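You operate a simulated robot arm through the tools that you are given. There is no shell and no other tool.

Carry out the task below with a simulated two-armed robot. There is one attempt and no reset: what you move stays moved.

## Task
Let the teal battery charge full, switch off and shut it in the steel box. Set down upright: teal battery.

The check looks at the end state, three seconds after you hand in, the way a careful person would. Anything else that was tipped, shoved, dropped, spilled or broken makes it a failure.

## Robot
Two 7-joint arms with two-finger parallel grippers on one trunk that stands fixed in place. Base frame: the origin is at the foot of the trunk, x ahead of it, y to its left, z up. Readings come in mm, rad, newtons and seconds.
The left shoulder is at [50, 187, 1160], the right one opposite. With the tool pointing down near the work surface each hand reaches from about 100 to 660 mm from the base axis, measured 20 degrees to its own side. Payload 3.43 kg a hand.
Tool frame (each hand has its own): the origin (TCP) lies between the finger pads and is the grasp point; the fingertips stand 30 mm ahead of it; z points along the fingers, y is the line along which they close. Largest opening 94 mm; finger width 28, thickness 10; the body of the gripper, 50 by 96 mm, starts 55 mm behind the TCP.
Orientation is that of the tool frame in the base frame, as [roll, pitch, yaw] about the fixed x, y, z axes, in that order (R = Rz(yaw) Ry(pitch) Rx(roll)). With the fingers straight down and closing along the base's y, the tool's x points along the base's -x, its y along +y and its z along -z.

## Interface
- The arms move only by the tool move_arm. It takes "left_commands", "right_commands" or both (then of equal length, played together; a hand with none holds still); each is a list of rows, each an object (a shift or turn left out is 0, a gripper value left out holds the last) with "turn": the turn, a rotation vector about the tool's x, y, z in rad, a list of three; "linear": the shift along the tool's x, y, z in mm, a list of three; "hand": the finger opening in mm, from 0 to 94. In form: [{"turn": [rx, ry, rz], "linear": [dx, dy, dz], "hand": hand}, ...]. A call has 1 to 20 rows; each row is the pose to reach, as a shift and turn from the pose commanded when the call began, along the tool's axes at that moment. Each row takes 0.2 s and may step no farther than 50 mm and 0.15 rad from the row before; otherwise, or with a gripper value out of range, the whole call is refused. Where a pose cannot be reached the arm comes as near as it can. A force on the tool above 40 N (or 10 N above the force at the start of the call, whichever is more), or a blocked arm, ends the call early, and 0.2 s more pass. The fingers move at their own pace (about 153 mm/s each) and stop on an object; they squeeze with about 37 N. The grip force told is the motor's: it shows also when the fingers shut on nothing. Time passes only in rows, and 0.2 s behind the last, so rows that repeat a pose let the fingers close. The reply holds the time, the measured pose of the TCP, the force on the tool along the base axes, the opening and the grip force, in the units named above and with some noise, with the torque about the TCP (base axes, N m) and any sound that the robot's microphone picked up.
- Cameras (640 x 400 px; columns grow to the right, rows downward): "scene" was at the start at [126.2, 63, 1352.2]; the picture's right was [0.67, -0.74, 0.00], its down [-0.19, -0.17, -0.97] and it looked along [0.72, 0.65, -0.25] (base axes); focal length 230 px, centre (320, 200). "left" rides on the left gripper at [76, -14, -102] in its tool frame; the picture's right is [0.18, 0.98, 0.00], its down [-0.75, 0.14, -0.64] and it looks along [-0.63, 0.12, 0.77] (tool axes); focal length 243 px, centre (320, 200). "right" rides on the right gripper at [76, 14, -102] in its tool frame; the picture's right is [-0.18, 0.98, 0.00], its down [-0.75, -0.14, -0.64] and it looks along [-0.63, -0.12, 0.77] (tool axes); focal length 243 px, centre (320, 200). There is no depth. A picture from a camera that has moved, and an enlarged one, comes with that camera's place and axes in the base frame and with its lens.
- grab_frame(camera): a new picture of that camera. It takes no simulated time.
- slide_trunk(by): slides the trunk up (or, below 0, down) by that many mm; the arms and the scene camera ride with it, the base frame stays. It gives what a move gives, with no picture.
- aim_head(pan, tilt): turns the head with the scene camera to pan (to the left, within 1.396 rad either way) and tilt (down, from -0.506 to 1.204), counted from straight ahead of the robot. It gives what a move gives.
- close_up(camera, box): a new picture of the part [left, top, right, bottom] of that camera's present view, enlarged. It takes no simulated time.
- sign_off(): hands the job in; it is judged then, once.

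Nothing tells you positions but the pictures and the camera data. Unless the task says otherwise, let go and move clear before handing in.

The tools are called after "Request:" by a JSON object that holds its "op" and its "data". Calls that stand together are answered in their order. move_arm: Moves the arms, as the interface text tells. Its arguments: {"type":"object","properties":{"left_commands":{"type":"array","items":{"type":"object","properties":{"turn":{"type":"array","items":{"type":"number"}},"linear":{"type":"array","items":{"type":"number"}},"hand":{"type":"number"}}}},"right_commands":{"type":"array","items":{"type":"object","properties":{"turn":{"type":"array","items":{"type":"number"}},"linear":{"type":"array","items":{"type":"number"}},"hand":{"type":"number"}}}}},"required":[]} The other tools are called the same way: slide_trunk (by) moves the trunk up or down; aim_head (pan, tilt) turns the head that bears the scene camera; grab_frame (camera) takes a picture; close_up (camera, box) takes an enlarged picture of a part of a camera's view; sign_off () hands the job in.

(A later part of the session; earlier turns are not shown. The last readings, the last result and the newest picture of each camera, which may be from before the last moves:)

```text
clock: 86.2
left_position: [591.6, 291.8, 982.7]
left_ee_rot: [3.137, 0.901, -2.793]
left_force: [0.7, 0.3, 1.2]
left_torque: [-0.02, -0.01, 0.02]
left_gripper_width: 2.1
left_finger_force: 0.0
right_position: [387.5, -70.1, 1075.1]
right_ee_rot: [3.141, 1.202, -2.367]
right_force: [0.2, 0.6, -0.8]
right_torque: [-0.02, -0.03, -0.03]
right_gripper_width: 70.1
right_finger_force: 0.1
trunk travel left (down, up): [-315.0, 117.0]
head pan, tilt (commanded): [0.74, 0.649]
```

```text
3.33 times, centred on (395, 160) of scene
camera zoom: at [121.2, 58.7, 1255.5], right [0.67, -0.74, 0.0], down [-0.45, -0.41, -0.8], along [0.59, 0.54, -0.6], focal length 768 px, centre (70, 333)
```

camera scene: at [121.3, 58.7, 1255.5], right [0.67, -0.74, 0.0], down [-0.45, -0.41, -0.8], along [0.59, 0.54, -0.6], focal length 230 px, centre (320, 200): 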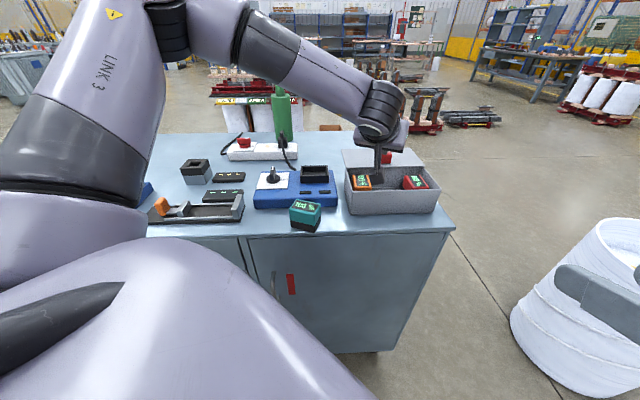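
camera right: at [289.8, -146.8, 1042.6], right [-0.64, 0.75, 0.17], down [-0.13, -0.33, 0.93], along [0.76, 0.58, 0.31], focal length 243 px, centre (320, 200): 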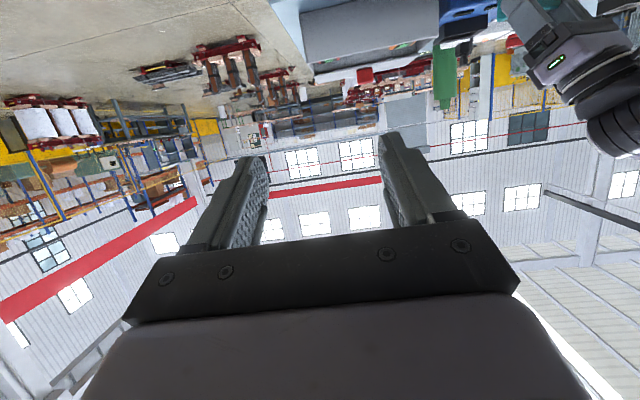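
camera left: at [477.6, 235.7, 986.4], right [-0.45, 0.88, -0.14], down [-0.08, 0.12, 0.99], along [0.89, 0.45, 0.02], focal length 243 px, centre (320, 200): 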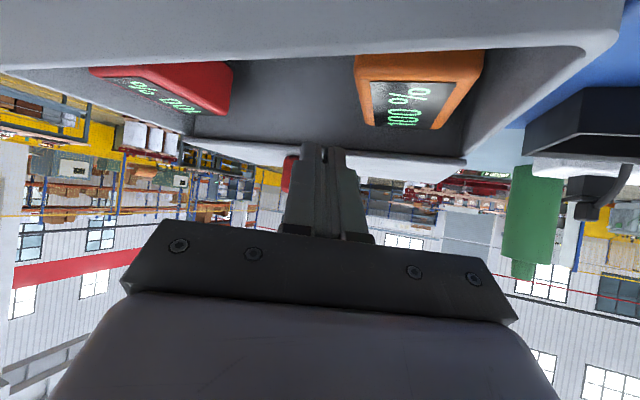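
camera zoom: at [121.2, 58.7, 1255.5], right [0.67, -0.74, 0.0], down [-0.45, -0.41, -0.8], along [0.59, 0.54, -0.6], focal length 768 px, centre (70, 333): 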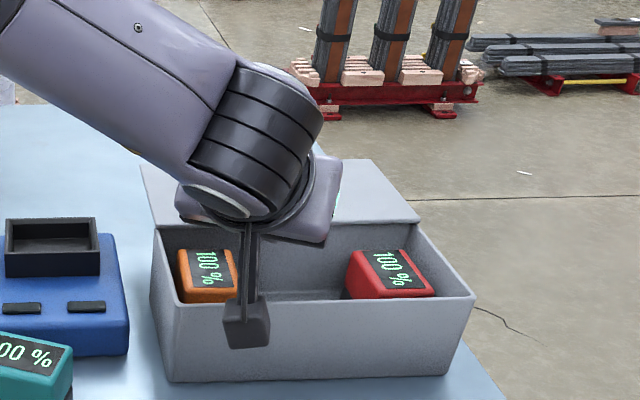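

No contact yet and a fine view inside. I'll zoom to measure the stored batteries precisely from here.

Request:
{"op": "close_up", "data": {"camera": "left", "box": [70, 20, 290, 160]}}

Request:
{"op": "close_up", "data": {"camera": "left", "box": [300, 20, 520, 160]}}

```text
2.86 times, centred on (180, 90) of left
camera zoom: at [477.6, 235.7, 986.4], right [-0.45, 0.88, -0.14], down [-0.08, 0.12, 0.99], along [0.89, 0.45, 0.02], focal length 693 px, centre (720, 514)
```

zoom: 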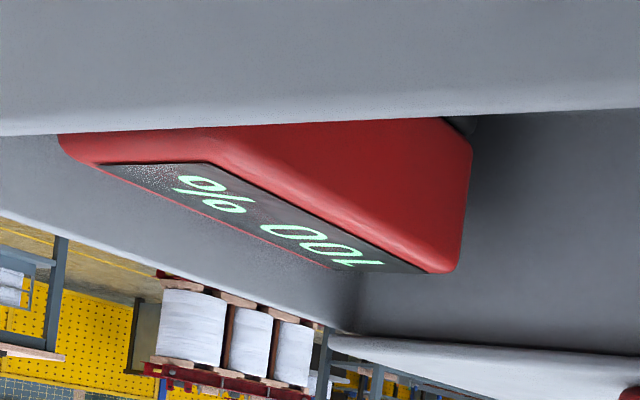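

```text
2.86 times, centred on (410, 90) of left
camera zoom: at [477.6, 235.7, 986.4], right [-0.45, 0.88, -0.14], down [-0.08, 0.12, 0.99], along [0.89, 0.45, 0.02], focal length 693 px, centre (63, 514)
```

zoom: 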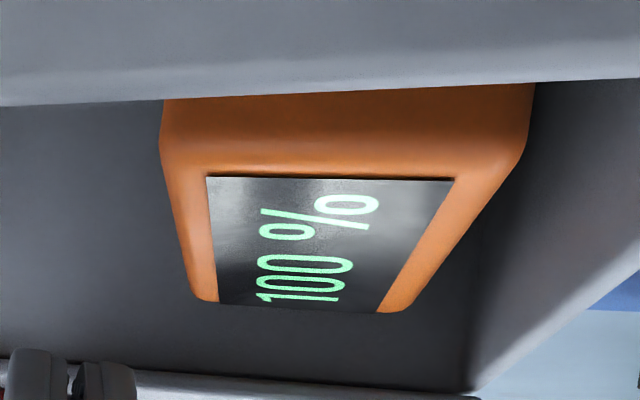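

Measured: orange's right side at e ≈ −193.5, red's left side at e ≈ −300.5, tops at z ≈ 939 — a 107 mm gap centred at e ≈ −247. Now the short push on the lid edge.

Request:
{"op": "move_arm", "data": {"left_commands": [{"linear": [-2.8, 2, 3.6]}, {"linear": [-5.7, 4.1, 7.2]}, {"linear": [-8.5, 6.1, 10.7]}, {"linear": [-11.3, 8.2, 14.3]}, {"linear": [-13.6, 9.8, 17.2]}]}}

Request:
{"op": "close_up", "data": {"camera": "scene", "box": [330, 100, 460, 220]}}

```text
clock: 87.3
left_position: [604.3, 306.3, 982.8]
left_ee_rot: [3.139, 0.897, -2.796]
left_force: [-16.7, -7.7, -0.7]
left_torque: [-0.18, 0.4, 0.15]
left_gripper_width: 0.9
left_finger_force: 0.1
right_position: [387.1, -70.9, 1076.2]
right_ee_rot: [-3.14, 1.203, -2.365]
right_force: [-0.3, 0.4, -0.6]
right_torque: [0.02, 0.03, 0.01]
right_gripper_width: 70.2
right_finger_force: 0.1
trunk travel left (down, up): [-315.0, 117.0]
head pan, tilt (commanded): [0.74, 0.649]
```

```text
3.33 times, centred on (395, 160) of scene
camera zoom: at [119.4, 57.9, 1255.8], right [0.67, -0.74, 0.0], down [-0.45, -0.41, -0.8], along [0.59, 0.54, -0.6], focal length 768 px, centre (70, 333)
```

zoom: 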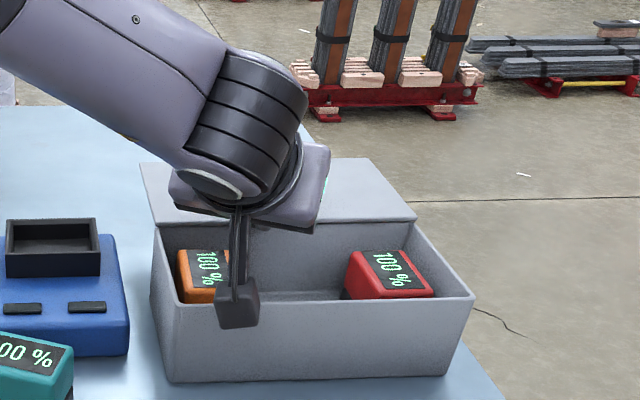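

The lid is at its end stop (the force rose without movement), so it's fully open. Backing off and rising.

Request:
{"op": "move_arm", "data": {"left_commands": [{"linear": [6.8, -4.9, -8.6]}, {"linear": [-15, -5, -27]}, {"linear": [-40, -5, -46]}, {"linear": [-64, -5, -64.5]}]}}

Request:
{"op": "close_up", "data": {"camera": "scene", "box": [230, 120, 460, 245]}}

```text
clock: 88.3
left_position: [600.2, 301.4, 1072.2]
left_ee_rot: [3.139, 0.902, -2.794]
left_force: [-0.4, -0.5, -1.0]
left_torque: [-0.02, 0.0, 0.01]
left_gripper_width: 2.0
left_finger_force: 0.1
right_position: [387.1, -70.2, 1076.7]
right_ee_rot: [-3.14, 1.204, -2.367]
right_force: [0.4, -0.8, 0.8]
right_torque: [0.0, 0.01, 0.0]
right_gripper_width: 69.8
right_finger_force: 0.1
trunk travel left (down, up): [-315.0, 117.0]
head pan, tilt (commanded): [0.74, 0.649]
```

```text
2.78 times, centred on (345, 182) of scene
camera zoom: at [121.1, 58.7, 1255.5], right [0.67, -0.74, 0.0], down [-0.45, -0.41, -0.8], along [0.59, 0.54, -0.6], focal length 641 px, centre (250, 249)
```

zoom: 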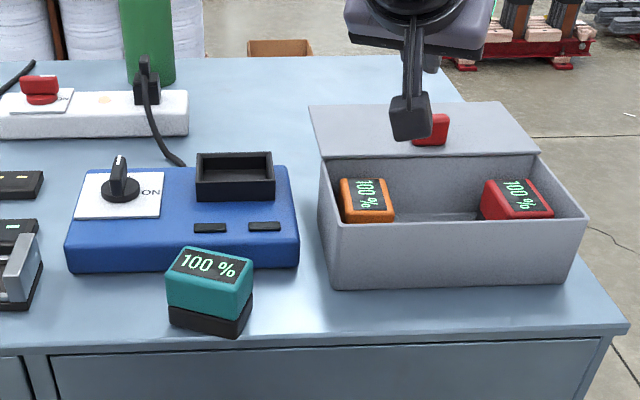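

Clear view of everything. Now back over the teal battery with a more upright hand (0.36 rad lean), opening the gripper.

Request:
{"op": "move_arm", "data": {"left_commands": [{"turn": [0, 0.09, 0], "linear": [26, 20, -26]}, {"turn": [0, 0.18, 0], "linear": [52, 40, -47]}, {"turn": [0, 0.27, 0], "linear": [78, 60, -64]}, {"turn": [0, 0.36, 0], "linear": [104, 80, -78], "hand": 60}, {"turn": [0, 0.45, 0], "linear": [130, 100, -89], "hand": 94}, {"turn": [0, 0.542, 0], "linear": [156.7, 119.5, -98.2], "hand": 94}, {"turn": [0, 0.542, 0], "linear": [156.7, 119.5, -98.2], "hand": 94}]}}

Request:
{"op": "grab_frame", "data": {"camera": "left"}}

Request:
{"op": "close_up", "data": {"camera": "left", "box": [240, 40, 400, 160]}}

Request:
{"op": "close_up", "data": {"camera": "scene", "box": [240, 150, 380, 245]}}

```text
clock: 90.0
left_position: [393.8, 353.0, 1008.4]
left_ee_rot: [3.141, 0.357, -2.792]
left_force: [0.6, 0.0, -0.4]
left_torque: [0.0, -0.01, 0.0]
left_gripper_width: 94.1
left_finger_force: 0.0
right_position: [388.4, -69.2, 1077.2]
right_ee_rot: [-3.141, 1.203, -2.367]
right_force: [1.3, -0.3, 0.2]
right_torque: [0.0, 0.0, -0.02]
right_gripper_width: 69.8
right_finger_force: 0.1
trunk travel left (down, up): [-315.0, 117.0]
head pan, tilt (commanded): [0.74, 0.649]
```

```text
taken
camera left: at [298.5, 303.9, 1077.5], right [-0.5, 0.86, -0.06], down [0.4, 0.3, 0.87], along [0.77, 0.41, -0.5], focal length 243 px, centre (320, 200)
```

left: 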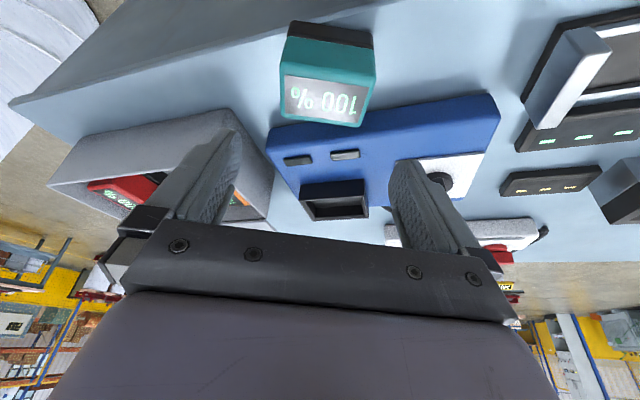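

```text
3.33 times, centred on (320, 100) of left
camera zoom: at [298.5, 303.9, 1077.5], right [-0.5, 0.86, -0.06], down [0.4, 0.3, 0.87], along [0.77, 0.41, -0.5], focal length 809 px, centre (320, 533)
```

zoom: 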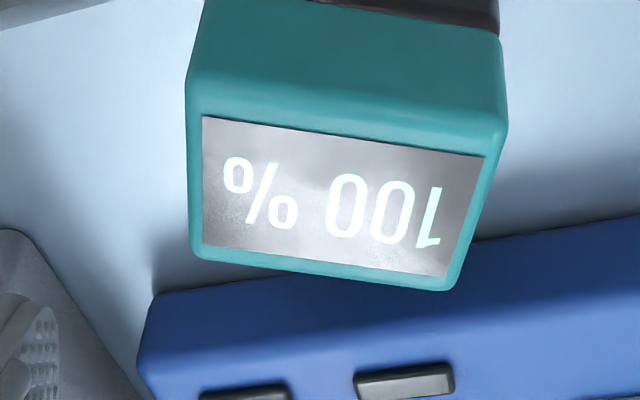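

```text
4.21 times, centred on (310, 198) of scene
camera zoom: at [121.2, 58.7, 1255.5], right [0.67, -0.74, 0.0], down [-0.45, -0.41, -0.8], along [0.59, 0.54, -0.6], focal length 970 px, centre (362, 210)
```

zoom: 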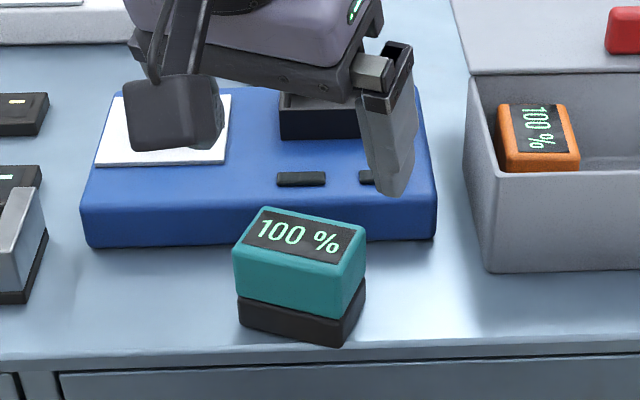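

Battery top centre measured at about (398, 354), aligned with the hand within a couple of degrees. Descending around it and closing.

Request:
{"op": "move_arm", "data": {"left_commands": [{"turn": [-0.003, 0, -0.01], "linear": [7.5, 0, 22.5]}, {"turn": [-0.007, 0, -0.019], "linear": [15, 0, 45]}, {"turn": [-0.007, 0, -0.019], "linear": [19.5, 0, 58]}, {"turn": [-0.007, 0, -0.019], "linear": [22.6, 0, 67.8]}, {"turn": [-0.007, 0, -0.019], "linear": [22.6, 0, 67.8]}]}}

Request:
{"op": "close_up", "data": {"camera": "scene", "box": [240, 150, 380, 245]}}

Request:
{"op": "grab_frame", "data": {"camera": "left"}}

```text
clock: 91.2
left_position: [396.7, 354.7, 939.5]
left_ee_rot: [3.14, 0.357, -2.773]
left_force: [-0.9, 0.0, -0.2]
left_torque: [-0.01, -0.03, -0.03]
left_gripper_width: 94.1
left_finger_force: 0.1
right_position: [388.1, -70.7, 1076.4]
right_ee_rot: [3.14, 1.203, -2.367]
right_force: [0.0, -0.2, 0.1]
right_torque: [0.04, -0.03, -0.05]
right_gripper_width: 69.9
right_finger_force: 0.1
trunk travel left (down, up): [-315.0, 117.0]
head pan, tilt (commanded): [0.74, 0.649]
```

```text
4.21 times, centred on (310, 198) of scene
camera zoom: at [121.2, 58.7, 1255.5], right [0.67, -0.74, 0.0], down [-0.45, -0.41, -0.8], along [0.59, 0.54, -0.6], focal length 970 px, centre (362, 210)
```

zoom: 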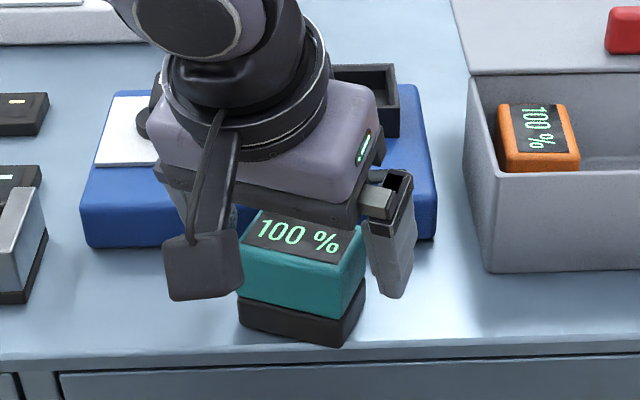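

```text
taken
camera left: at [302.8, 302.6, 1008.0], right [-0.52, 0.85, -0.06], down [0.4, 0.3, 0.87], along [0.76, 0.42, -0.5], focal length 243 px, centre (320, 200)
```

left: 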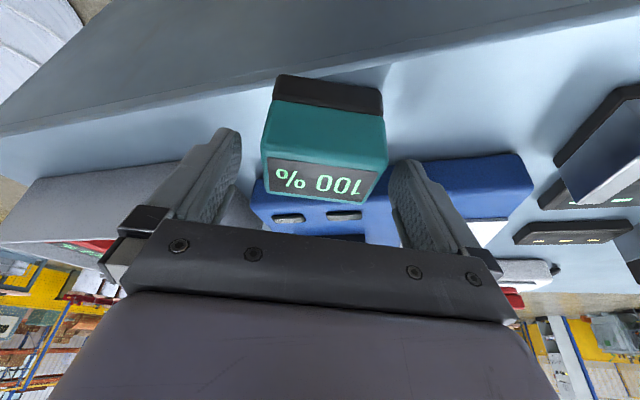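

Fingers are either side. Closing.

Request:
{"op": "move_arm", "data": {"left_commands": [{"hand": 78}, {"hand": 70}, {"hand": 64}, {"hand": 50}, {"hand": 45}, {"hand": 45}]}}

Request:
{"op": "close_up", "data": {"camera": "scene", "box": [240, 150, 380, 245]}}

Request:
{"op": "grab_frame", "data": {"camera": "left"}}

```text
clock: 92.5
left_position: [396.6, 354.1, 938.8]
left_ee_rot: [3.14, 0.358, -2.772]
left_force: [0.2, -1.4, -0.1]
left_torque: [0.03, -0.01, 0.03]
left_gripper_width: 66.0
left_finger_force: 36.6
right_position: [388.3, -70.1, 1076.4]
right_ee_rot: [-3.141, 1.202, -2.366]
right_force: [0.9, 0.2, 0.4]
right_torque: [0.02, -0.02, -0.03]
right_gripper_width: 69.7
right_finger_force: 0.0
trunk travel left (down, up): [-315.0, 117.0]
head pan, tilt (commanded): [0.74, 0.649]
```

```text
4.21 times, centred on (310, 198) of scene
camera zoom: at [121.2, 58.7, 1255.5], right [0.67, -0.74, 0.0], down [-0.45, -0.41, -0.8], along [0.59, 0.54, -0.6], focal length 970 px, centre (362, 210)
```

zoom: 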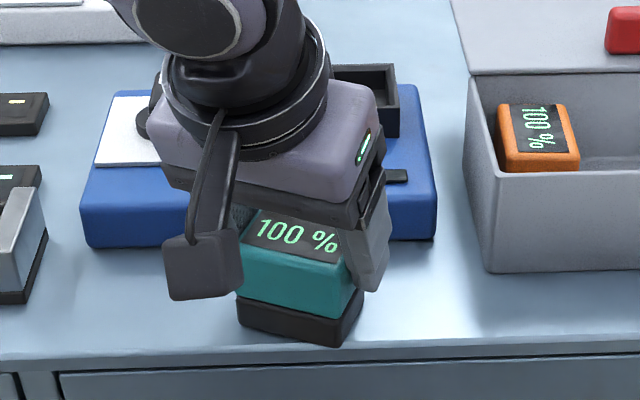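

```text
taken
camera left: at [302.9, 302.6, 1008.2], right [-0.52, 0.85, -0.06], down [0.4, 0.3, 0.87], along [0.76, 0.42, -0.5], focal length 243 px, centre (320, 200)
```

left: 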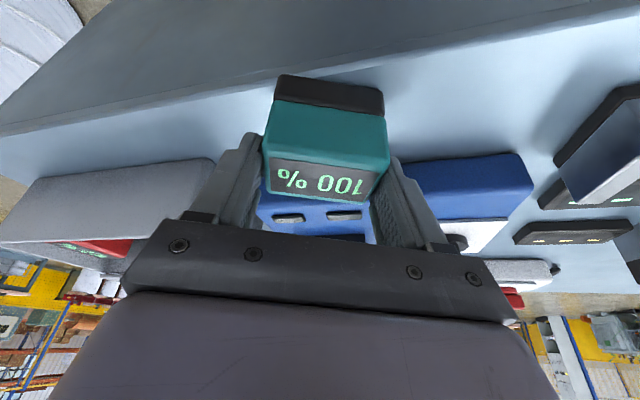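

Gripped, but at 66 mm instead of 64, which suggests a few degrees of misalignment. I'll open slightly, turn the hand +0.05 rad, and close again to compare.

Request:
{"op": "move_arm", "data": {"left_commands": [{"hand": 76}, {"hand": 76}, {"turn": [-0.0175, 0, -0.047], "hand": 76}, {"turn": [-0.0175, 0, -0.047], "hand": 68}, {"turn": [-0.0175, 0, -0.047], "hand": 50}, {"turn": [-0.0175, 0, -0.047], "hand": 45}, {"turn": [-0.0175, 0, -0.047], "hand": 45}]}}

Request:
{"op": "close_up", "data": {"camera": "left", "box": [220, 60, 440, 220]}}

```text
clock: 94.2
left_position: [396.2, 353.7, 938.7]
left_ee_rot: [3.141, 0.358, -2.721]
left_force: [0.2, 0.4, 0.4]
left_torque: [-0.08, -0.03, 0.02]
left_gripper_width: 65.9
left_finger_force: 37.4
right_position: [388.0, -70.8, 1076.5]
right_ee_rot: [-3.141, 1.199, -2.367]
right_force: [0.1, -0.2, -0.3]
right_torque: [-0.01, 0.02, -0.01]
right_gripper_width: 70.0
right_finger_force: 0.1
trunk travel left (down, up): [-315.0, 117.0]
head pan, tilt (commanded): [0.74, 0.649]
```

```text
2.50 times, centred on (330, 140) of left
camera zoom: at [305.6, 297.8, 1007.6], right [-0.56, 0.83, -0.06], down [0.38, 0.32, 0.87], along [0.74, 0.46, -0.5], focal length 606 px, centre (295, 350)
```

zoom: 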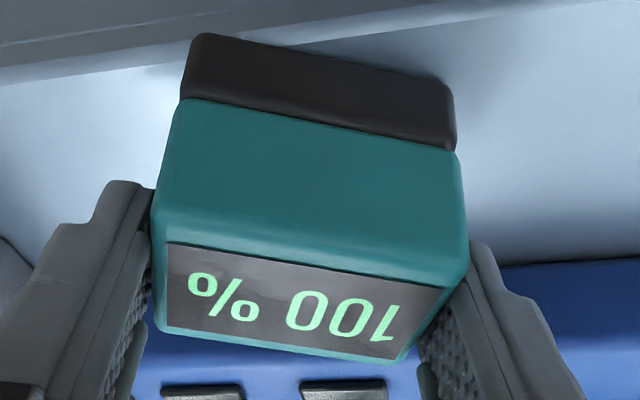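

Same width either side, so the true heading lies midway. I'll take out half the turn and close again.

Request:
{"op": "move_arm", "data": {"left_commands": [{"hand": 76}, {"hand": 76}, {"turn": [0.0088, 0, 0.0234], "hand": 76}, {"turn": [0.0088, 0, 0.0234], "hand": 68}, {"turn": [0.0088, 0, 0.0234], "hand": 50}, {"turn": [0.0088, 0, 0.0234], "hand": 45}, {"turn": [0.0088, 0, 0.0234], "hand": 45}]}}

Request:
{"op": "close_up", "data": {"camera": "left", "box": [220, 60, 440, 220]}}

```text
clock: 95.8
left_position: [396.6, 353.7, 938.8]
left_ee_rot: [3.138, 0.359, -2.746]
left_force: [-0.4, -0.8, 0.9]
left_torque: [-0.01, -0.02, -0.02]
left_gripper_width: 66.1
left_finger_force: 36.6
right_position: [387.9, -69.4, 1074.7]
right_ee_rot: [3.141, 1.203, -2.367]
right_force: [0.8, 0.4, -0.5]
right_torque: [-0.02, -0.01, 0.0]
right_gripper_width: 70.1
right_finger_force: 0.0
trunk travel left (down, up): [-315.0, 117.0]
head pan, tilt (commanded): [0.74, 0.649]
```

```text
2.50 times, centred on (330, 140) of left
camera zoom: at [304.5, 300.1, 1008.4], right [-0.54, 0.84, -0.06], down [0.39, 0.31, 0.87], along [0.75, 0.44, -0.5], focal length 606 px, centre (295, 350)
```

zoom: 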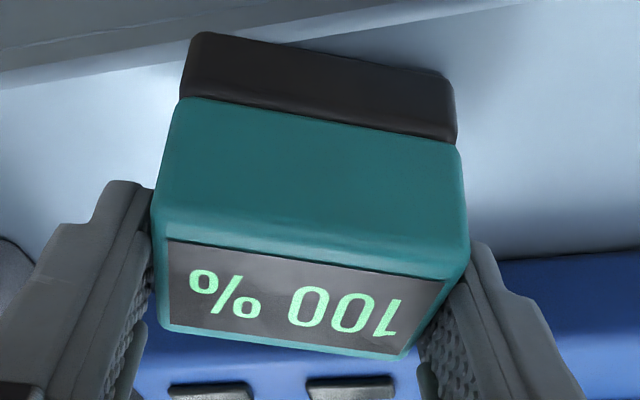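

Consistent at 66 mm, a firm grip. Lifting straight up.

Request:
{"op": "move_arm", "data": {"left_commands": [{"linear": [-2.8, 0, -7.5]}, {"linear": [-7, 0, -18.7]}, {"linear": [-14, 0, -37.4]}, {"linear": [-24.6, 0, -65.5]}, {"linear": [-35.1, 0, -93.6]}, {"linear": [-42.1, 0, -112.3]}]}}

Request:
{"op": "close_up", "data": {"camera": "scene", "box": [220, 90, 380, 245]}}

Request:
{"op": "grab_frame", "data": {"camera": "left"}}

```text
clock: 97.2
left_position: [396.8, 353.5, 1057.0]
left_ee_rot: [3.139, 0.359, -2.746]
left_force: [-0.5, -0.4, -4.7]
left_torque: [-0.03, 0.0, 0.01]
left_gripper_width: 66.0
left_finger_force: 37.1
right_position: [388.8, -69.6, 1076.7]
right_ee_rot: [-3.141, 1.2, -2.367]
right_force: [0.9, 0.1, 0.2]
right_torque: [0.03, 0.03, 0.01]
right_gripper_width: 70.1
right_finger_force: 0.1
trunk travel left (down, up): [-315.0, 117.0]
head pan, tilt (commanded): [0.74, 0.649]
```

```text
2.58 times, centred on (300, 168) of scene
camera zoom: at [121.3, 58.8, 1255.5], right [0.67, -0.74, 0.0], down [-0.45, -0.41, -0.8], along [0.59, 0.54, -0.6], focal length 594 px, centre (372, 284)
```

zoom: 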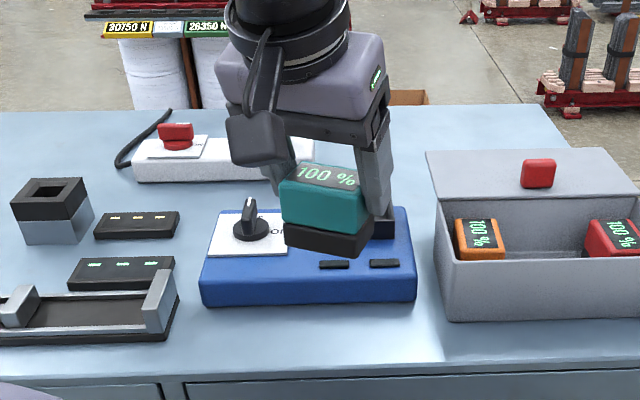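

```text
taken
camera left: at [303.7, 299.1, 1126.8], right [-0.54, 0.84, -0.06], down [0.39, 0.31, 0.87], along [0.75, 0.44, -0.5], focal length 243 px, centre (320, 200)
```

left: 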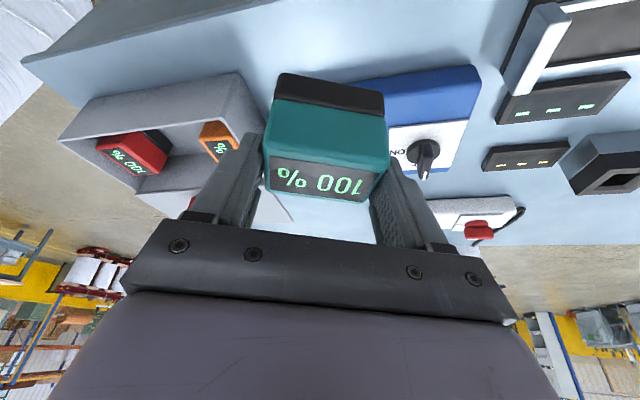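

Held level and firm. Carrying it over the gap, heading about 2°, at a height that clears the rim.

Request:
{"op": "move_arm", "data": {"left_commands": [{"turn": [0.018, 0, 0.048], "linear": [-18.8, -24.1, 8]}, {"turn": [0.036, 0, 0.097], "linear": [-37.6, -48.2, 17]}, {"turn": [0.054, 0, 0.145], "linear": [-56.4, -72.3, 27]}, {"turn": [0.072, 0, 0.193], "linear": [-75.3, -96.3, 38]}, {"turn": [0.09, 0, 0.241], "linear": [-94.1, -120.4, 50]}, {"turn": [0.109, 0, 0.29], "linear": [-112.9, -144.5, 64]}, {"turn": [0.1268, 0, 0.338], "linear": [-131.7, -168.6, 78.2]}, {"turn": [0.1268, 0, 0.338], "linear": [-131.7, -168.6, 78.2]}]}}

Request:
{"op": "grab_frame", "data": {"camera": "left"}}

Request:
{"op": "close_up", "data": {"camera": "scene", "box": [310, 90, 460, 225]}}

Request:
{"op": "grab_frame", "data": {"camera": "right"}}

```text
clock: 99.0
left_position: [598.8, 255.2, 1031.5]
left_ee_rot: [3.139, 0.358, -3.108]
left_force: [-0.4, 0.5, -3.8]
left_torque: [0.0, 0.03, -0.04]
left_gripper_width: 65.7
left_finger_force: 36.3
right_position: [388.5, -69.9, 1075.4]
right_ee_rot: [-3.14, 1.201, -2.367]
right_force: [0.5, 0.3, -0.1]
right_torque: [0.0, -0.01, -0.01]
right_gripper_width: 70.1
right_finger_force: 0.1
trunk travel left (down, up): [-315.0, 117.0]
head pan, tilt (commanded): [0.74, 0.649]
```

```text
taken
camera left: at [493.7, 238.6, 1100.9], right [-0.21, 0.98, -0.06], down [0.48, 0.16, 0.87], along [0.85, 0.15, -0.5], focal length 243 px, centre (320, 200)
```

left: 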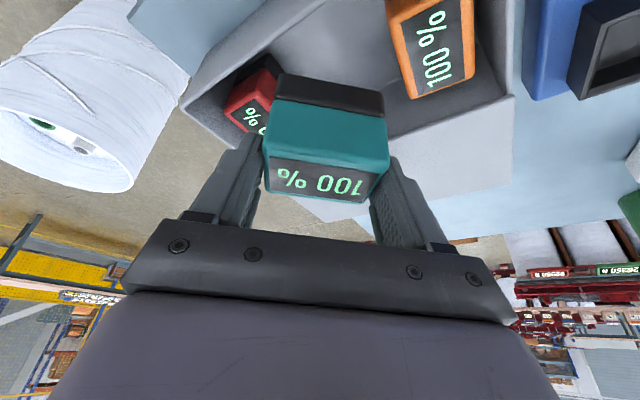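

```text
2.96 times, centred on (385, 158) of scene
camera zoom: at [121.4, 58.7, 1255.5], right [0.67, -0.74, 0.0], down [-0.45, -0.41, -0.8], along [0.59, 0.54, -0.6], focal length 682 px, centre (127, 326)
```

zoom: 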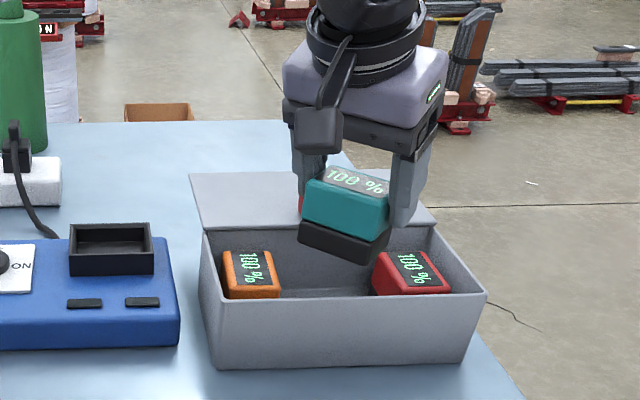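

```text
taken
camera right: at [289.7, -147.0, 1042.6], right [-0.64, 0.75, 0.17], down [-0.13, -0.33, 0.93], along [0.76, 0.58, 0.31], focal length 243 px, centre (320, 200)
```

right: 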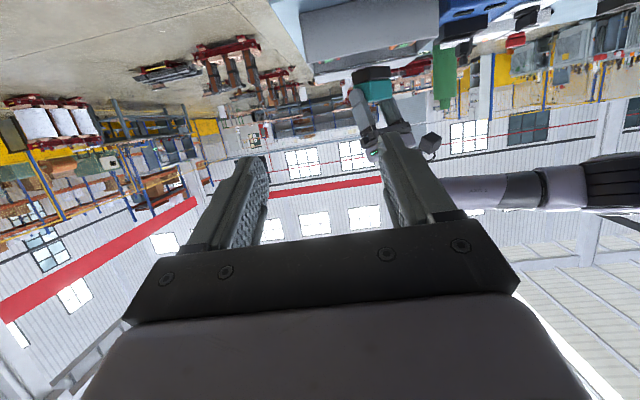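

Positioned over the middle of the gap. Lowering 40 mm, then checking clearances.

Request:
{"op": "move_arm", "data": {"left_commands": [{"linear": [2, 0.8, 10]}, {"linear": [5.6, 1.1, 19.2]}, {"linear": [9.1, 1.15, 28.6]}, {"linear": [12.6, 1.15, 38]}, {"linear": [12.6, 1.15, 38]}]}}

Request:
{"op": "grab_frame", "data": {"camera": "left"}}

Request:
{"op": "close_up", "data": {"camera": "scene", "box": [320, 100, 450, 220]}}

```text
clock: 100.2
left_position: [601.2, 256.8, 992.5]
left_ee_rot: [3.139, 0.357, -3.106]
left_force: [0.7, 0.7, -3.0]
left_torque: [-0.02, 0.02, 0.02]
left_gripper_width: 66.0
left_finger_force: 36.9
right_position: [388.3, -70.2, 1075.8]
right_ee_rot: [3.14, 1.2, -2.367]
right_force: [-0.2, -0.4, 0.5]
right_torque: [0.0, -0.02, -0.03]
right_gripper_width: 70.0
right_finger_force: 0.0
trunk travel left (down, up): [-315.0, 117.0]
head pan, tilt (commanded): [0.74, 0.649]
```

```text
taken
camera left: at [495.0, 239.6, 1061.0], right [-0.21, 0.98, -0.06], down [0.48, 0.16, 0.87], along [0.85, 0.15, -0.5], focal length 243 px, centre (320, 200)
```

left: 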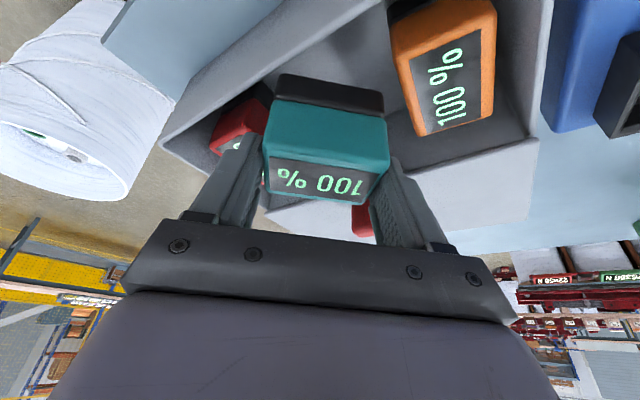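

```text
3.33 times, centred on (385, 160) of scene
camera zoom: at [121.5, 58.9, 1255.5], right [0.67, -0.74, 0.0], down [-0.45, -0.41, -0.8], along [0.59, 0.54, -0.6], focal length 768 px, centre (103, 333)
```

zoom: 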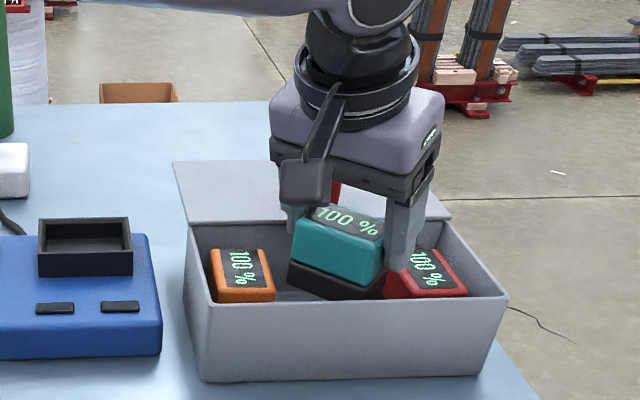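

No contact; the battery is entering between the two. Continuing down another 30 mm.

Request:
{"op": "move_arm", "data": {"left_commands": [{"linear": [3.5, 0.3, 9.4]}, {"linear": [7, 0.5, 18.7]}, {"linear": [10.5, 0.5, 28.1]}, {"linear": [10.5, 0.5, 28.1]}]}}

Request:
{"op": "grab_frame", "data": {"camera": "left"}}

Request:
{"op": "close_up", "data": {"camera": "scene", "box": [320, 110, 450, 220]}}

```text
clock: 101.2
left_position: [601.9, 258.4, 962.6]
left_ee_rot: [3.141, 0.357, -3.106]
left_force: [-0.1, -0.1, -4.3]
left_torque: [-0.02, -0.04, 0.02]
left_gripper_width: 65.9
left_finger_force: 37.2
right_position: [388.4, -70.2, 1076.0]
right_ee_rot: [-3.141, 1.2, -2.368]
right_force: [-0.6, -0.5, -0.1]
right_torque: [-0.03, -0.01, -0.03]
right_gripper_width: 70.1
right_finger_force: 0.0
trunk travel left (down, up): [-315.0, 117.0]
head pan, tilt (commanded): [0.74, 0.649]
```

```text
taken
camera left: at [496.1, 241.3, 1031.0], right [-0.21, 0.98, -0.06], down [0.48, 0.16, 0.87], along [0.85, 0.15, -0.5], focal length 243 px, centre (320, 200)
```

left: 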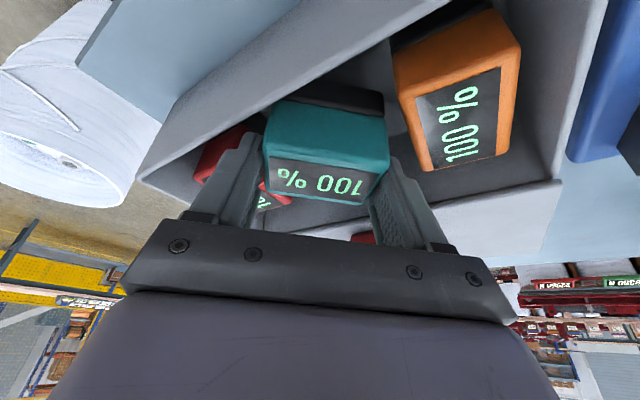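

```text
3.64 times, centred on (385, 165) of scene
camera zoom: at [121.5, 58.9, 1255.5], right [0.67, -0.74, 0.0], down [-0.45, -0.41, -0.8], along [0.59, 0.54, -0.6], focal length 837 px, centre (84, 327)
```

zoom: 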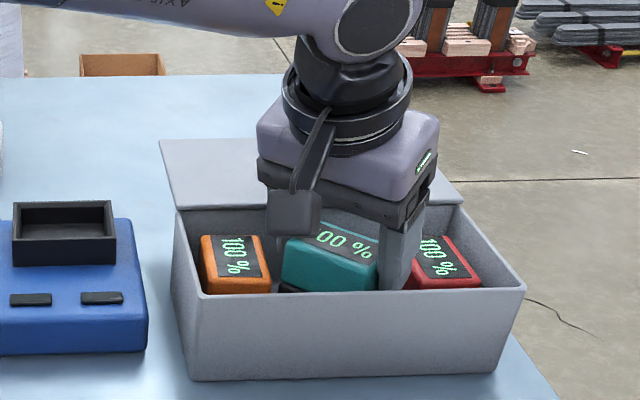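

Still free. Down another 12 mm, then small steps to the floor.

Request:
{"op": "move_arm", "data": {"left_commands": [{"linear": [2.1, 0, 5.6]}, {"linear": [4.2, 0, 11.2]}]}}

Request:
{"op": "move_arm", "data": {"left_commands": [{"linear": [0.7, 0, 1.9]}, {"linear": [1.1, 0, 2.8]}]}}

Request:
{"op": "close_up", "data": {"camera": "left", "box": [140, 20, 560, 260]}}

```text
clock: 101.8
left_position: [599.9, 259.6, 950.8]
left_ee_rot: [3.141, 0.358, -3.105]
left_force: [0.2, -0.6, -3.1]
left_torque: [0.0, -0.02, -0.01]
left_gripper_width: 65.8
left_finger_force: 37.4
right_position: [389.3, -69.4, 1075.7]
right_ee_rot: [3.14, 1.201, -2.366]
right_force: [0.5, -0.4, 0.2]
right_torque: [0.02, -0.01, 0.01]
right_gripper_width: 70.2
right_finger_force: 0.2
trunk travel left (down, up): [-315.0, 117.0]
head pan, tilt (commanded): [0.74, 0.649]
```

```text
clock: 102.3
left_position: [598.9, 260.1, 947.4]
left_ee_rot: [3.141, 0.357, -3.107]
left_force: [1.4, 1.5, -3.5]
left_torque: [-0.01, 0.03, -0.01]
left_gripper_width: 66.0
left_finger_force: 37.3
left hand out of reach, approached as far as the arm can: row 1, 2
right_position: [388.7, -70.3, 1077.9]
right_ee_rot: [3.14, 1.202, -2.366]
right_force: [-0.7, 0.6, 0.5]
right_torque: [0.01, -0.03, 0.01]
right_gripper_width: 69.9
right_finger_force: 0.1
trunk travel left (down, up): [-315.0, 117.0]
head pan, tilt (commanded): [0.74, 0.649]
```

```text
1.52 times, centred on (350, 140) of left
camera zoom: at [493.8, 243.6, 1016.2], right [-0.21, 0.98, -0.06], down [0.48, 0.16, 0.87], along [0.85, 0.15, -0.5], focal length 370 px, centre (274, 291)
```

zoom: 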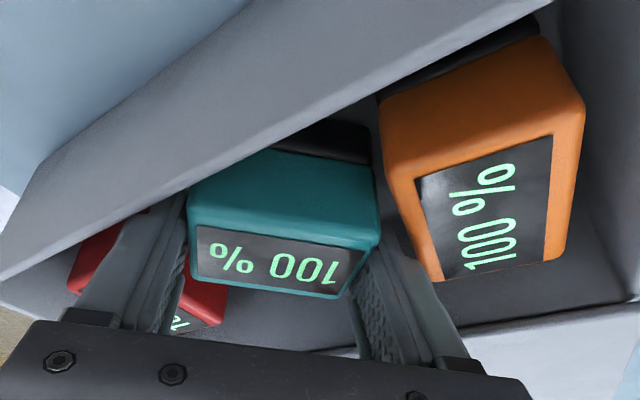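

The arm is reaching its limit this low, drifting slightly toward the orange battery. I'll lift 12 mm with the arm, recentre, and then use the trunk slide for the final straight descent.

Request:
{"op": "move_arm", "data": {"left_commands": [{"linear": [-3.5, -0.5, -5.5]}, {"linear": [-6.5, -2.6, -10.4]}, {"linear": [-6.5, -2.6, -10.4]}]}}

```text
clock: 103.2
left_position: [600.6, 257.6, 959.0]
left_ee_rot: [3.141, 0.359, -3.107]
left_force: [0.0, -0.6, -3.6]
left_torque: [-0.02, -0.04, 0.02]
left_gripper_width: 66.3
left_finger_force: 36.8
right_position: [388.8, -70.3, 1075.6]
right_ee_rot: [-3.141, 1.201, -2.367]
right_force: [0.7, 0.6, 0.0]
right_torque: [0.0, 0.01, 0.02]
right_gripper_width: 69.8
right_finger_force: 0.1
trunk travel left (down, up): [-315.0, 117.0]
head pan, tilt (commanded): [0.74, 0.649]
```

Recentred at (600.6, 257.6). Lowering with the trunk.

Request:
{"op": "slide_trunk", "data": {"by": -10}}

Request:
{"op": "close_up", "data": {"camera": "left", "box": [140, 20, 560, 260]}}

```text
clock: 103.7
left_position: [600.4, 257.3, 949.5]
left_ee_rot: [-3.14, 0.358, -3.109]
left_force: [-0.6, -0.3, -3.0]
left_torque: [0.03, 0.01, -0.01]
left_gripper_width: 65.9
left_finger_force: 36.8
right_position: [389.0, -70.7, 1066.7]
right_ee_rot: [3.141, 1.201, -2.366]
right_force: [-0.2, 0.0, 0.1]
right_torque: [0.02, 0.0, 0.0]
right_gripper_width: 69.8
right_finger_force: 0.1
trunk travel left (down, up): [-305.0, 127.0]
head pan, tilt (commanded): [0.74, 0.649]
```

```text
1.52 times, centred on (350, 140) of left
camera zoom: at [495.2, 240.8, 1018.6], right [-0.21, 0.98, -0.06], down [0.47, 0.16, 0.87], along [0.86, 0.15, -0.5], focal length 370 px, centre (274, 291)
```

zoom: 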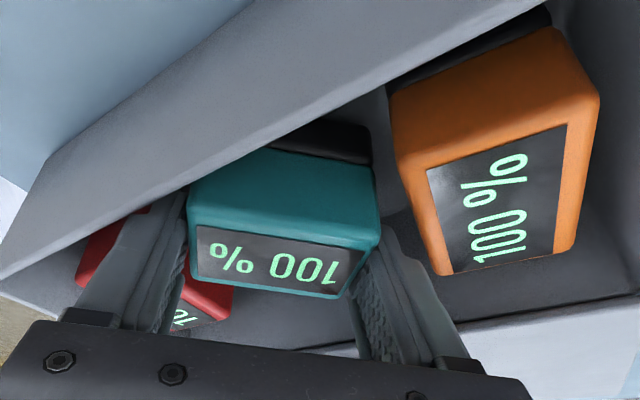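

Straight down with good clearance to the orange one. Small trunk steps now.

Request:
{"op": "slide_trunk", "data": {"by": -3}}

Request:
{"op": "slide_trunk", "data": {"by": -2}}

```text
clock: 104.2
left_position: [600.8, 257.8, 946.5]
left_ee_rot: [3.141, 0.359, -3.107]
left_force: [0.0, -0.1, -3.6]
left_torque: [0.02, 0.0, -0.01]
left_gripper_width: 66.0
left_finger_force: 36.5
right_position: [388.0, -71.1, 1063.0]
right_ee_rot: [-3.141, 1.201, -2.367]
right_force: [1.1, 0.6, 1.3]
right_torque: [0.02, 0.02, 0.0]
right_gripper_width: 70.2
right_finger_force: 0.0
trunk travel left (down, up): [-302.0, 130.0]
head pan, tilt (commanded): [0.74, 0.649]
```

```text
clock: 104.8
left_position: [601.7, 259.0, 945.1]
left_ee_rot: [-3.142, 0.359, -3.106]
left_force: [1.4, 0.9, -3.4]
left_torque: [0.0, 0.03, 0.04]
left_gripper_width: 65.8
left_finger_force: 36.8
right_position: [389.9, -69.7, 1060.5]
right_ee_rot: [-3.141, 1.202, -2.368]
right_force: [0.2, 0.2, 0.1]
right_torque: [0.0, 0.02, 0.01]
right_gripper_width: 69.9
right_finger_force: 0.2
trunk travel left (down, up): [-300.0, 132.0]
head pan, tilt (commanded): [0.74, 0.649]
```

Request:
{"op": "slide_trunk", "data": {"by": -2}}

Request:
{"op": "slide_trunk", "data": {"by": -1.5}}

```text
clock: 105.3
left_position: [602.7, 259.0, 944.6]
left_ee_rot: [3.142, 0.364, -3.105]
left_force: [1.4, 2.9, 4.3]
left_torque: [0.08, 0.23, 0.14]
left_gripper_width: 65.7
left_finger_force: 36.9
right_position: [388.4, -71.0, 1060.3]
right_ee_rot: [-3.14, 1.203, -2.366]
right_force: [0.7, -0.1, -0.4]
right_torque: [0.03, -0.01, 0.02]
right_gripper_width: 69.9
right_finger_force: 0.0
trunk travel left (down, up): [-298.0, 134.0]
head pan, tilt (commanded): [0.74, 0.649]
```

```text
clock: 105.8
left_position: [601.4, 258.6, 944.9]
left_ee_rot: [-3.14, 0.367, -3.105]
left_force: [3.4, 5.0, 14.0]
left_torque: [0.06, 0.52, 0.29]
left_gripper_width: 65.9
left_finger_force: 37.2
right_position: [388.3, -69.4, 1058.4]
right_ee_rot: [-3.139, 1.202, -2.365]
right_force: [0.2, -0.1, 0.7]
right_torque: [0.0, -0.03, 0.0]
right_gripper_width: 69.7
right_finger_force: 0.0
trunk travel left (down, up): [-296.0, 136.0]
head pan, tilt (commanded): [0.74, 0.649]
```

The battery is on the box floor (14 N). Easing back a millimetre, then looking before I release.

Request:
{"op": "slide_trunk", "data": {"by": 1}}

Request:
{"op": "close_up", "data": {"camera": "left", "box": [140, 20, 560, 260]}}

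Request:
{"op": "close_up", "data": {"camera": "scene", "box": [320, 100, 450, 210]}}

```text
clock: 106.3
left_position: [601.4, 258.3, 944.8]
left_ee_rot: [-3.141, 0.365, -3.105]
left_force: [8.0, 6.6, 16.8]
left_torque: [-0.04, 0.26, 0.12]
left_gripper_width: 66.0
left_finger_force: 37.0
right_position: [388.2, -70.0, 1059.6]
right_ee_rot: [-3.14, 1.203, -2.365]
right_force: [-0.4, -0.6, 0.0]
right_torque: [-0.01, 0.0, 0.03]
right_gripper_width: 69.9
right_finger_force: 0.0
trunk travel left (down, up): [-297.0, 134.0]
head pan, tilt (commanded): [0.74, 0.649]
```

```text
1.52 times, centred on (350, 140) of left
camera zoom: at [495.2, 241.0, 1012.7], right [-0.21, 0.98, -0.07], down [0.47, 0.16, 0.87], along [0.86, 0.15, -0.49], focal length 370 px, centre (274, 291)
```

zoom: 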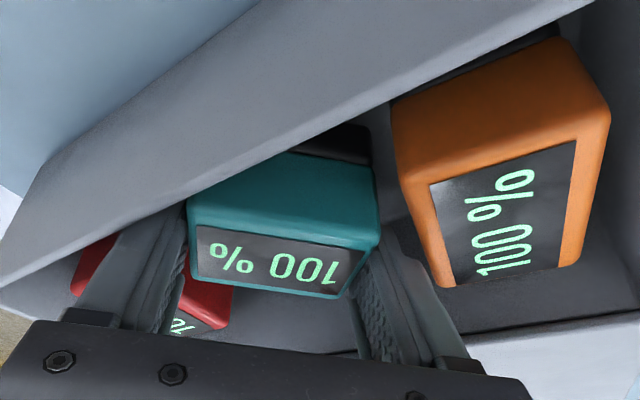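

```text
3.64 times, centred on (385, 155) of scene
camera zoom: at [120.5, 58.7, 1238.2], right [0.67, -0.74, 0.0], down [-0.45, -0.41, -0.8], along [0.59, 0.54, -0.6], focal length 837 px, centre (84, 364)
```

zoom: 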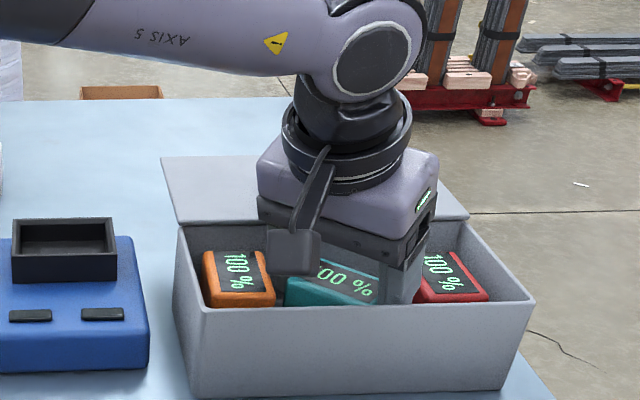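

Request:
{"op": "slide_trunk", "data": {"by": 1.5}}

```text
clock: 106.8
left_position: [602.0, 258.4, 943.1]
left_ee_rot: [3.141, 0.36, -3.105]
left_force: [10.1, 5.3, 12.9]
left_torque: [-0.2, 0.07, 0.21]
left_gripper_width: 66.0
left_finger_force: 36.6
right_position: [388.1, -70.1, 1060.4]
right_ee_rot: [-3.14, 1.204, -2.365]
right_force: [-0.1, -0.1, -0.5]
right_torque: [-0.01, -0.01, 0.0]
right_gripper_width: 70.1
right_finger_force: 0.1
trunk travel left (down, up): [-299.0, 133.0]
head pan, tilt (commanded): [0.74, 0.649]
```

There's about 11 N pushing the hand away from the front wall, so the right finger is brushing that wall. I'll lift 14 mm with the arm, shift 4 mm toward the back, and lower again with the trunk.

Request:
{"op": "move_arm", "data": {"left_commands": [{"linear": [-2.5, 0, -6.5]}, {"linear": [-5.6, 1.4, -12.1]}, {"linear": [-7.6, 2.8, -12.1]}, {"linear": [-7.6, 2.8, -12.1]}]}}

Request:
{"op": "close_up", "data": {"camera": "left", "box": [140, 20, 560, 260]}}

```text
clock: 107.8
left_position: [604.4, 261.2, 956.0]
left_ee_rot: [3.141, 0.357, -3.108]
left_force: [0.5, 0.6, -4.1]
left_torque: [-0.04, -0.02, -0.01]
left_gripper_width: 66.2
left_finger_force: 37.3
right_position: [388.2, -70.1, 1059.6]
right_ee_rot: [-3.141, 1.2, -2.366]
right_force: [0.1, 0.0, 0.1]
right_torque: [-0.01, 0.02, 0.01]
right_gripper_width: 70.1
right_finger_force: 0.1
trunk travel left (down, up): [-299.0, 133.0]
head pan, tilt (commanded): [0.74, 0.649]
```

```text
1.52 times, centred on (350, 140) of left
camera zoom: at [497.9, 244.1, 1026.0], right [-0.21, 0.98, -0.06], down [0.48, 0.16, 0.87], along [0.85, 0.15, -0.5], focal length 370 px, centre (274, 291)
```

zoom: 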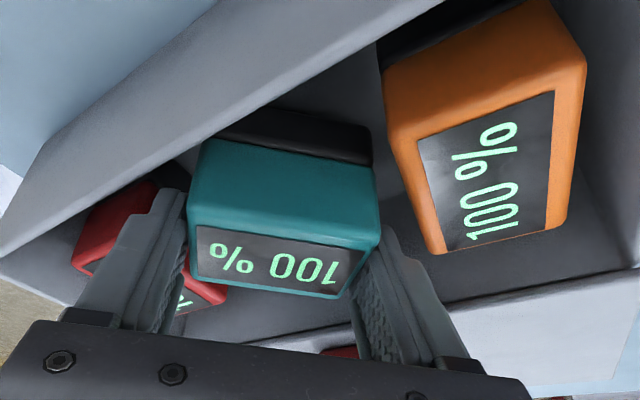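

Free again. Lowering with the trunk.

Request:
{"op": "slide_trunk", "data": {"by": -9}}

Request:
{"op": "slide_trunk", "data": {"by": -2}}

```text
clock: 108.4
left_position: [603.5, 263.0, 948.7]
left_ee_rot: [3.14, 0.359, -3.108]
left_force: [0.4, 0.2, -3.4]
left_torque: [-0.02, 0.01, 0.0]
left_gripper_width: 65.8
left_finger_force: 37.3
right_position: [389.3, -70.1, 1051.4]
right_ee_rot: [3.141, 1.2, -2.367]
right_force: [0.3, 0.2, 0.1]
right_torque: [-0.01, 0.04, 0.03]
right_gripper_width: 69.8
right_finger_force: 0.1
trunk travel left (down, up): [-290.0, 142.0]
head pan, tilt (commanded): [0.74, 0.649]
```

```text
clock: 108.9
left_position: [604.4, 260.8, 945.2]
left_ee_rot: [3.141, 0.358, -3.107]
left_force: [-0.9, -0.3, -2.6]
left_torque: [-0.01, -0.02, -0.01]
left_gripper_width: 66.0
left_finger_force: 36.8
right_position: [388.4, -70.2, 1048.0]
right_ee_rot: [-3.141, 1.2, -2.367]
right_force: [-0.2, -0.4, 0.2]
right_torque: [-0.01, -0.01, 0.0]
right_gripper_width: 70.1
right_finger_force: 0.1
trunk travel left (down, up): [-288.0, 144.0]
head pan, tilt (commanded): [0.74, 0.649]
```

Request:
{"op": "slide_trunk", "data": {"by": -1}}

Request:
{"op": "slide_trunk", "data": {"by": -1}}

```text
clock: 109.4
left_position: [603.8, 261.0, 946.2]
left_ee_rot: [3.142, 0.359, -3.108]
left_force: [-0.2, 0.1, -3.1]
left_torque: [-0.01, -0.02, -0.01]
left_gripper_width: 65.9
left_finger_force: 36.8
right_position: [388.2, -69.8, 1047.7]
right_ee_rot: [-3.141, 1.202, -2.367]
right_force: [0.8, -0.2, -0.5]
right_torque: [0.0, 0.03, 0.0]
right_gripper_width: 70.2
right_finger_force: 0.1
trunk travel left (down, up): [-287.0, 145.0]
head pan, tilt (commanded): [0.74, 0.649]
```

```text
clock: 109.9
left_position: [604.1, 262.3, 944.7]
left_ee_rot: [-3.141, 0.36, -3.108]
left_force: [0.0, 0.4, -3.6]
left_torque: [-0.02, -0.01, 0.0]
left_gripper_width: 65.8
left_finger_force: 36.8
right_position: [389.1, -70.7, 1046.7]
right_ee_rot: [-3.14, 1.201, -2.367]
right_force: [-0.5, -0.9, 0.4]
right_torque: [0.05, -0.01, 0.02]
right_gripper_width: 70.0
right_finger_force: 0.0
trunk travel left (down, up): [-286.0, 146.0]
head pan, tilt (commanded): [0.74, 0.649]
```

Still free here, so the earlier contact was the wall. Continuing in small steps.

Request:
{"op": "slide_trunk", "data": {"by": -1.5}}

Request:
{"op": "slide_trunk", "data": {"by": -1}}

```text
clock: 110.5
left_position: [603.1, 261.4, 945.2]
left_ee_rot: [3.141, 0.362, -3.106]
left_force: [0.0, 1.0, 1.9]
left_torque: [0.01, 0.14, -0.01]
left_gripper_width: 65.8
left_finger_force: 36.7
right_position: [388.5, -70.0, 1046.4]
right_ee_rot: [-3.139, 1.201, -2.366]
right_force: [-0.8, 0.3, 0.2]
right_torque: [0.0, 0.01, -0.02]
right_gripper_width: 69.7
right_finger_force: 0.1
trunk travel left (down, up): [-284.0, 148.0]
head pan, tilt (commanded): [0.74, 0.649]
```

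```text
clock: 111.0
left_position: [602.8, 262.0, 943.6]
left_ee_rot: [-3.141, 0.362, -3.106]
left_force: [-0.3, 2.7, 7.9]
left_torque: [0.08, 0.23, -0.06]
left_gripper_width: 66.0
left_finger_force: 37.1
right_position: [388.9, -69.4, 1044.9]
right_ee_rot: [-3.139, 1.201, -2.365]
right_force: [-0.5, -0.8, 0.5]
right_torque: [0.01, -0.01, -0.02]
right_gripper_width: 69.9
right_finger_force: 0.0
trunk travel left (down, up): [-283.0, 149.0]
head pan, tilt (commanded): [0.74, 0.649]
```

Gentle floor contact now with no sideways force. Opening the fingers just enough to release.

Request:
{"op": "move_arm", "data": {"left_commands": [{"hand": 67}, {"hand": 69}, {"hand": 71}, {"hand": 72}]}}

Request:
{"op": "close_up", "data": {"camera": "left", "box": [140, 20, 560, 260]}}

Request:
{"op": "close_up", "data": {"camera": "scene", "box": [320, 90, 450, 200]}}

```text
clock: 112.0
left_position: [604.5, 261.1, 941.6]
left_ee_rot: [-3.14, 0.358, -3.106]
left_force: [-0.1, -0.9, -0.6]
left_torque: [0.0, -0.02, 0.0]
left_gripper_width: 71.6
left_finger_force: 0.1
right_position: [387.5, -69.8, 1044.4]
right_ee_rot: [-3.142, 1.202, -2.366]
right_force: [0.1, 0.2, 0.2]
right_torque: [-0.02, -0.02, 0.0]
right_gripper_width: 70.0
right_finger_force: 0.1
trunk travel left (down, up): [-283.0, 149.0]
head pan, tilt (commanded): [0.74, 0.649]
```

```text
1.52 times, centred on (350, 140) of left
camera zoom: at [497.8, 244.0, 1011.1], right [-0.21, 0.98, -0.06], down [0.47, 0.16, 0.87], along [0.86, 0.15, -0.5], focal length 370 px, centre (274, 291)
```

zoom: 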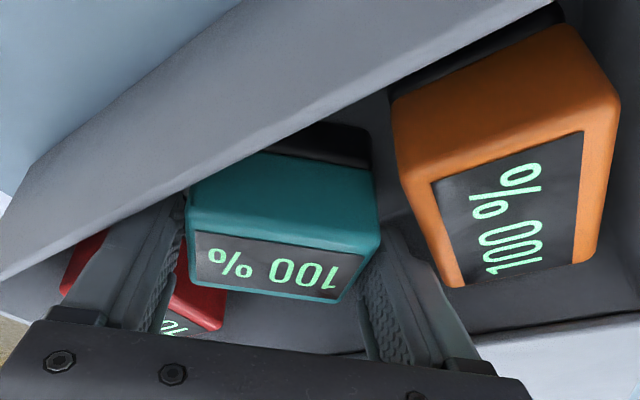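

```text
3.64 times, centred on (385, 145) of scene
camera zoom: at [121.2, 58.7, 1224.0], right [0.67, -0.74, 0.0], down [-0.45, -0.41, -0.8], along [0.59, 0.54, -0.6], focal length 837 px, centre (84, 400)
```

zoom: 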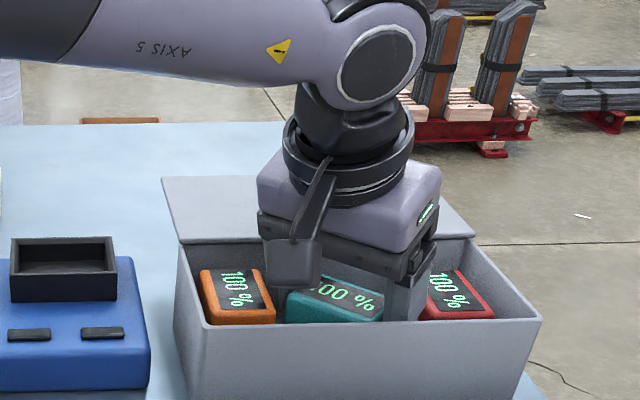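

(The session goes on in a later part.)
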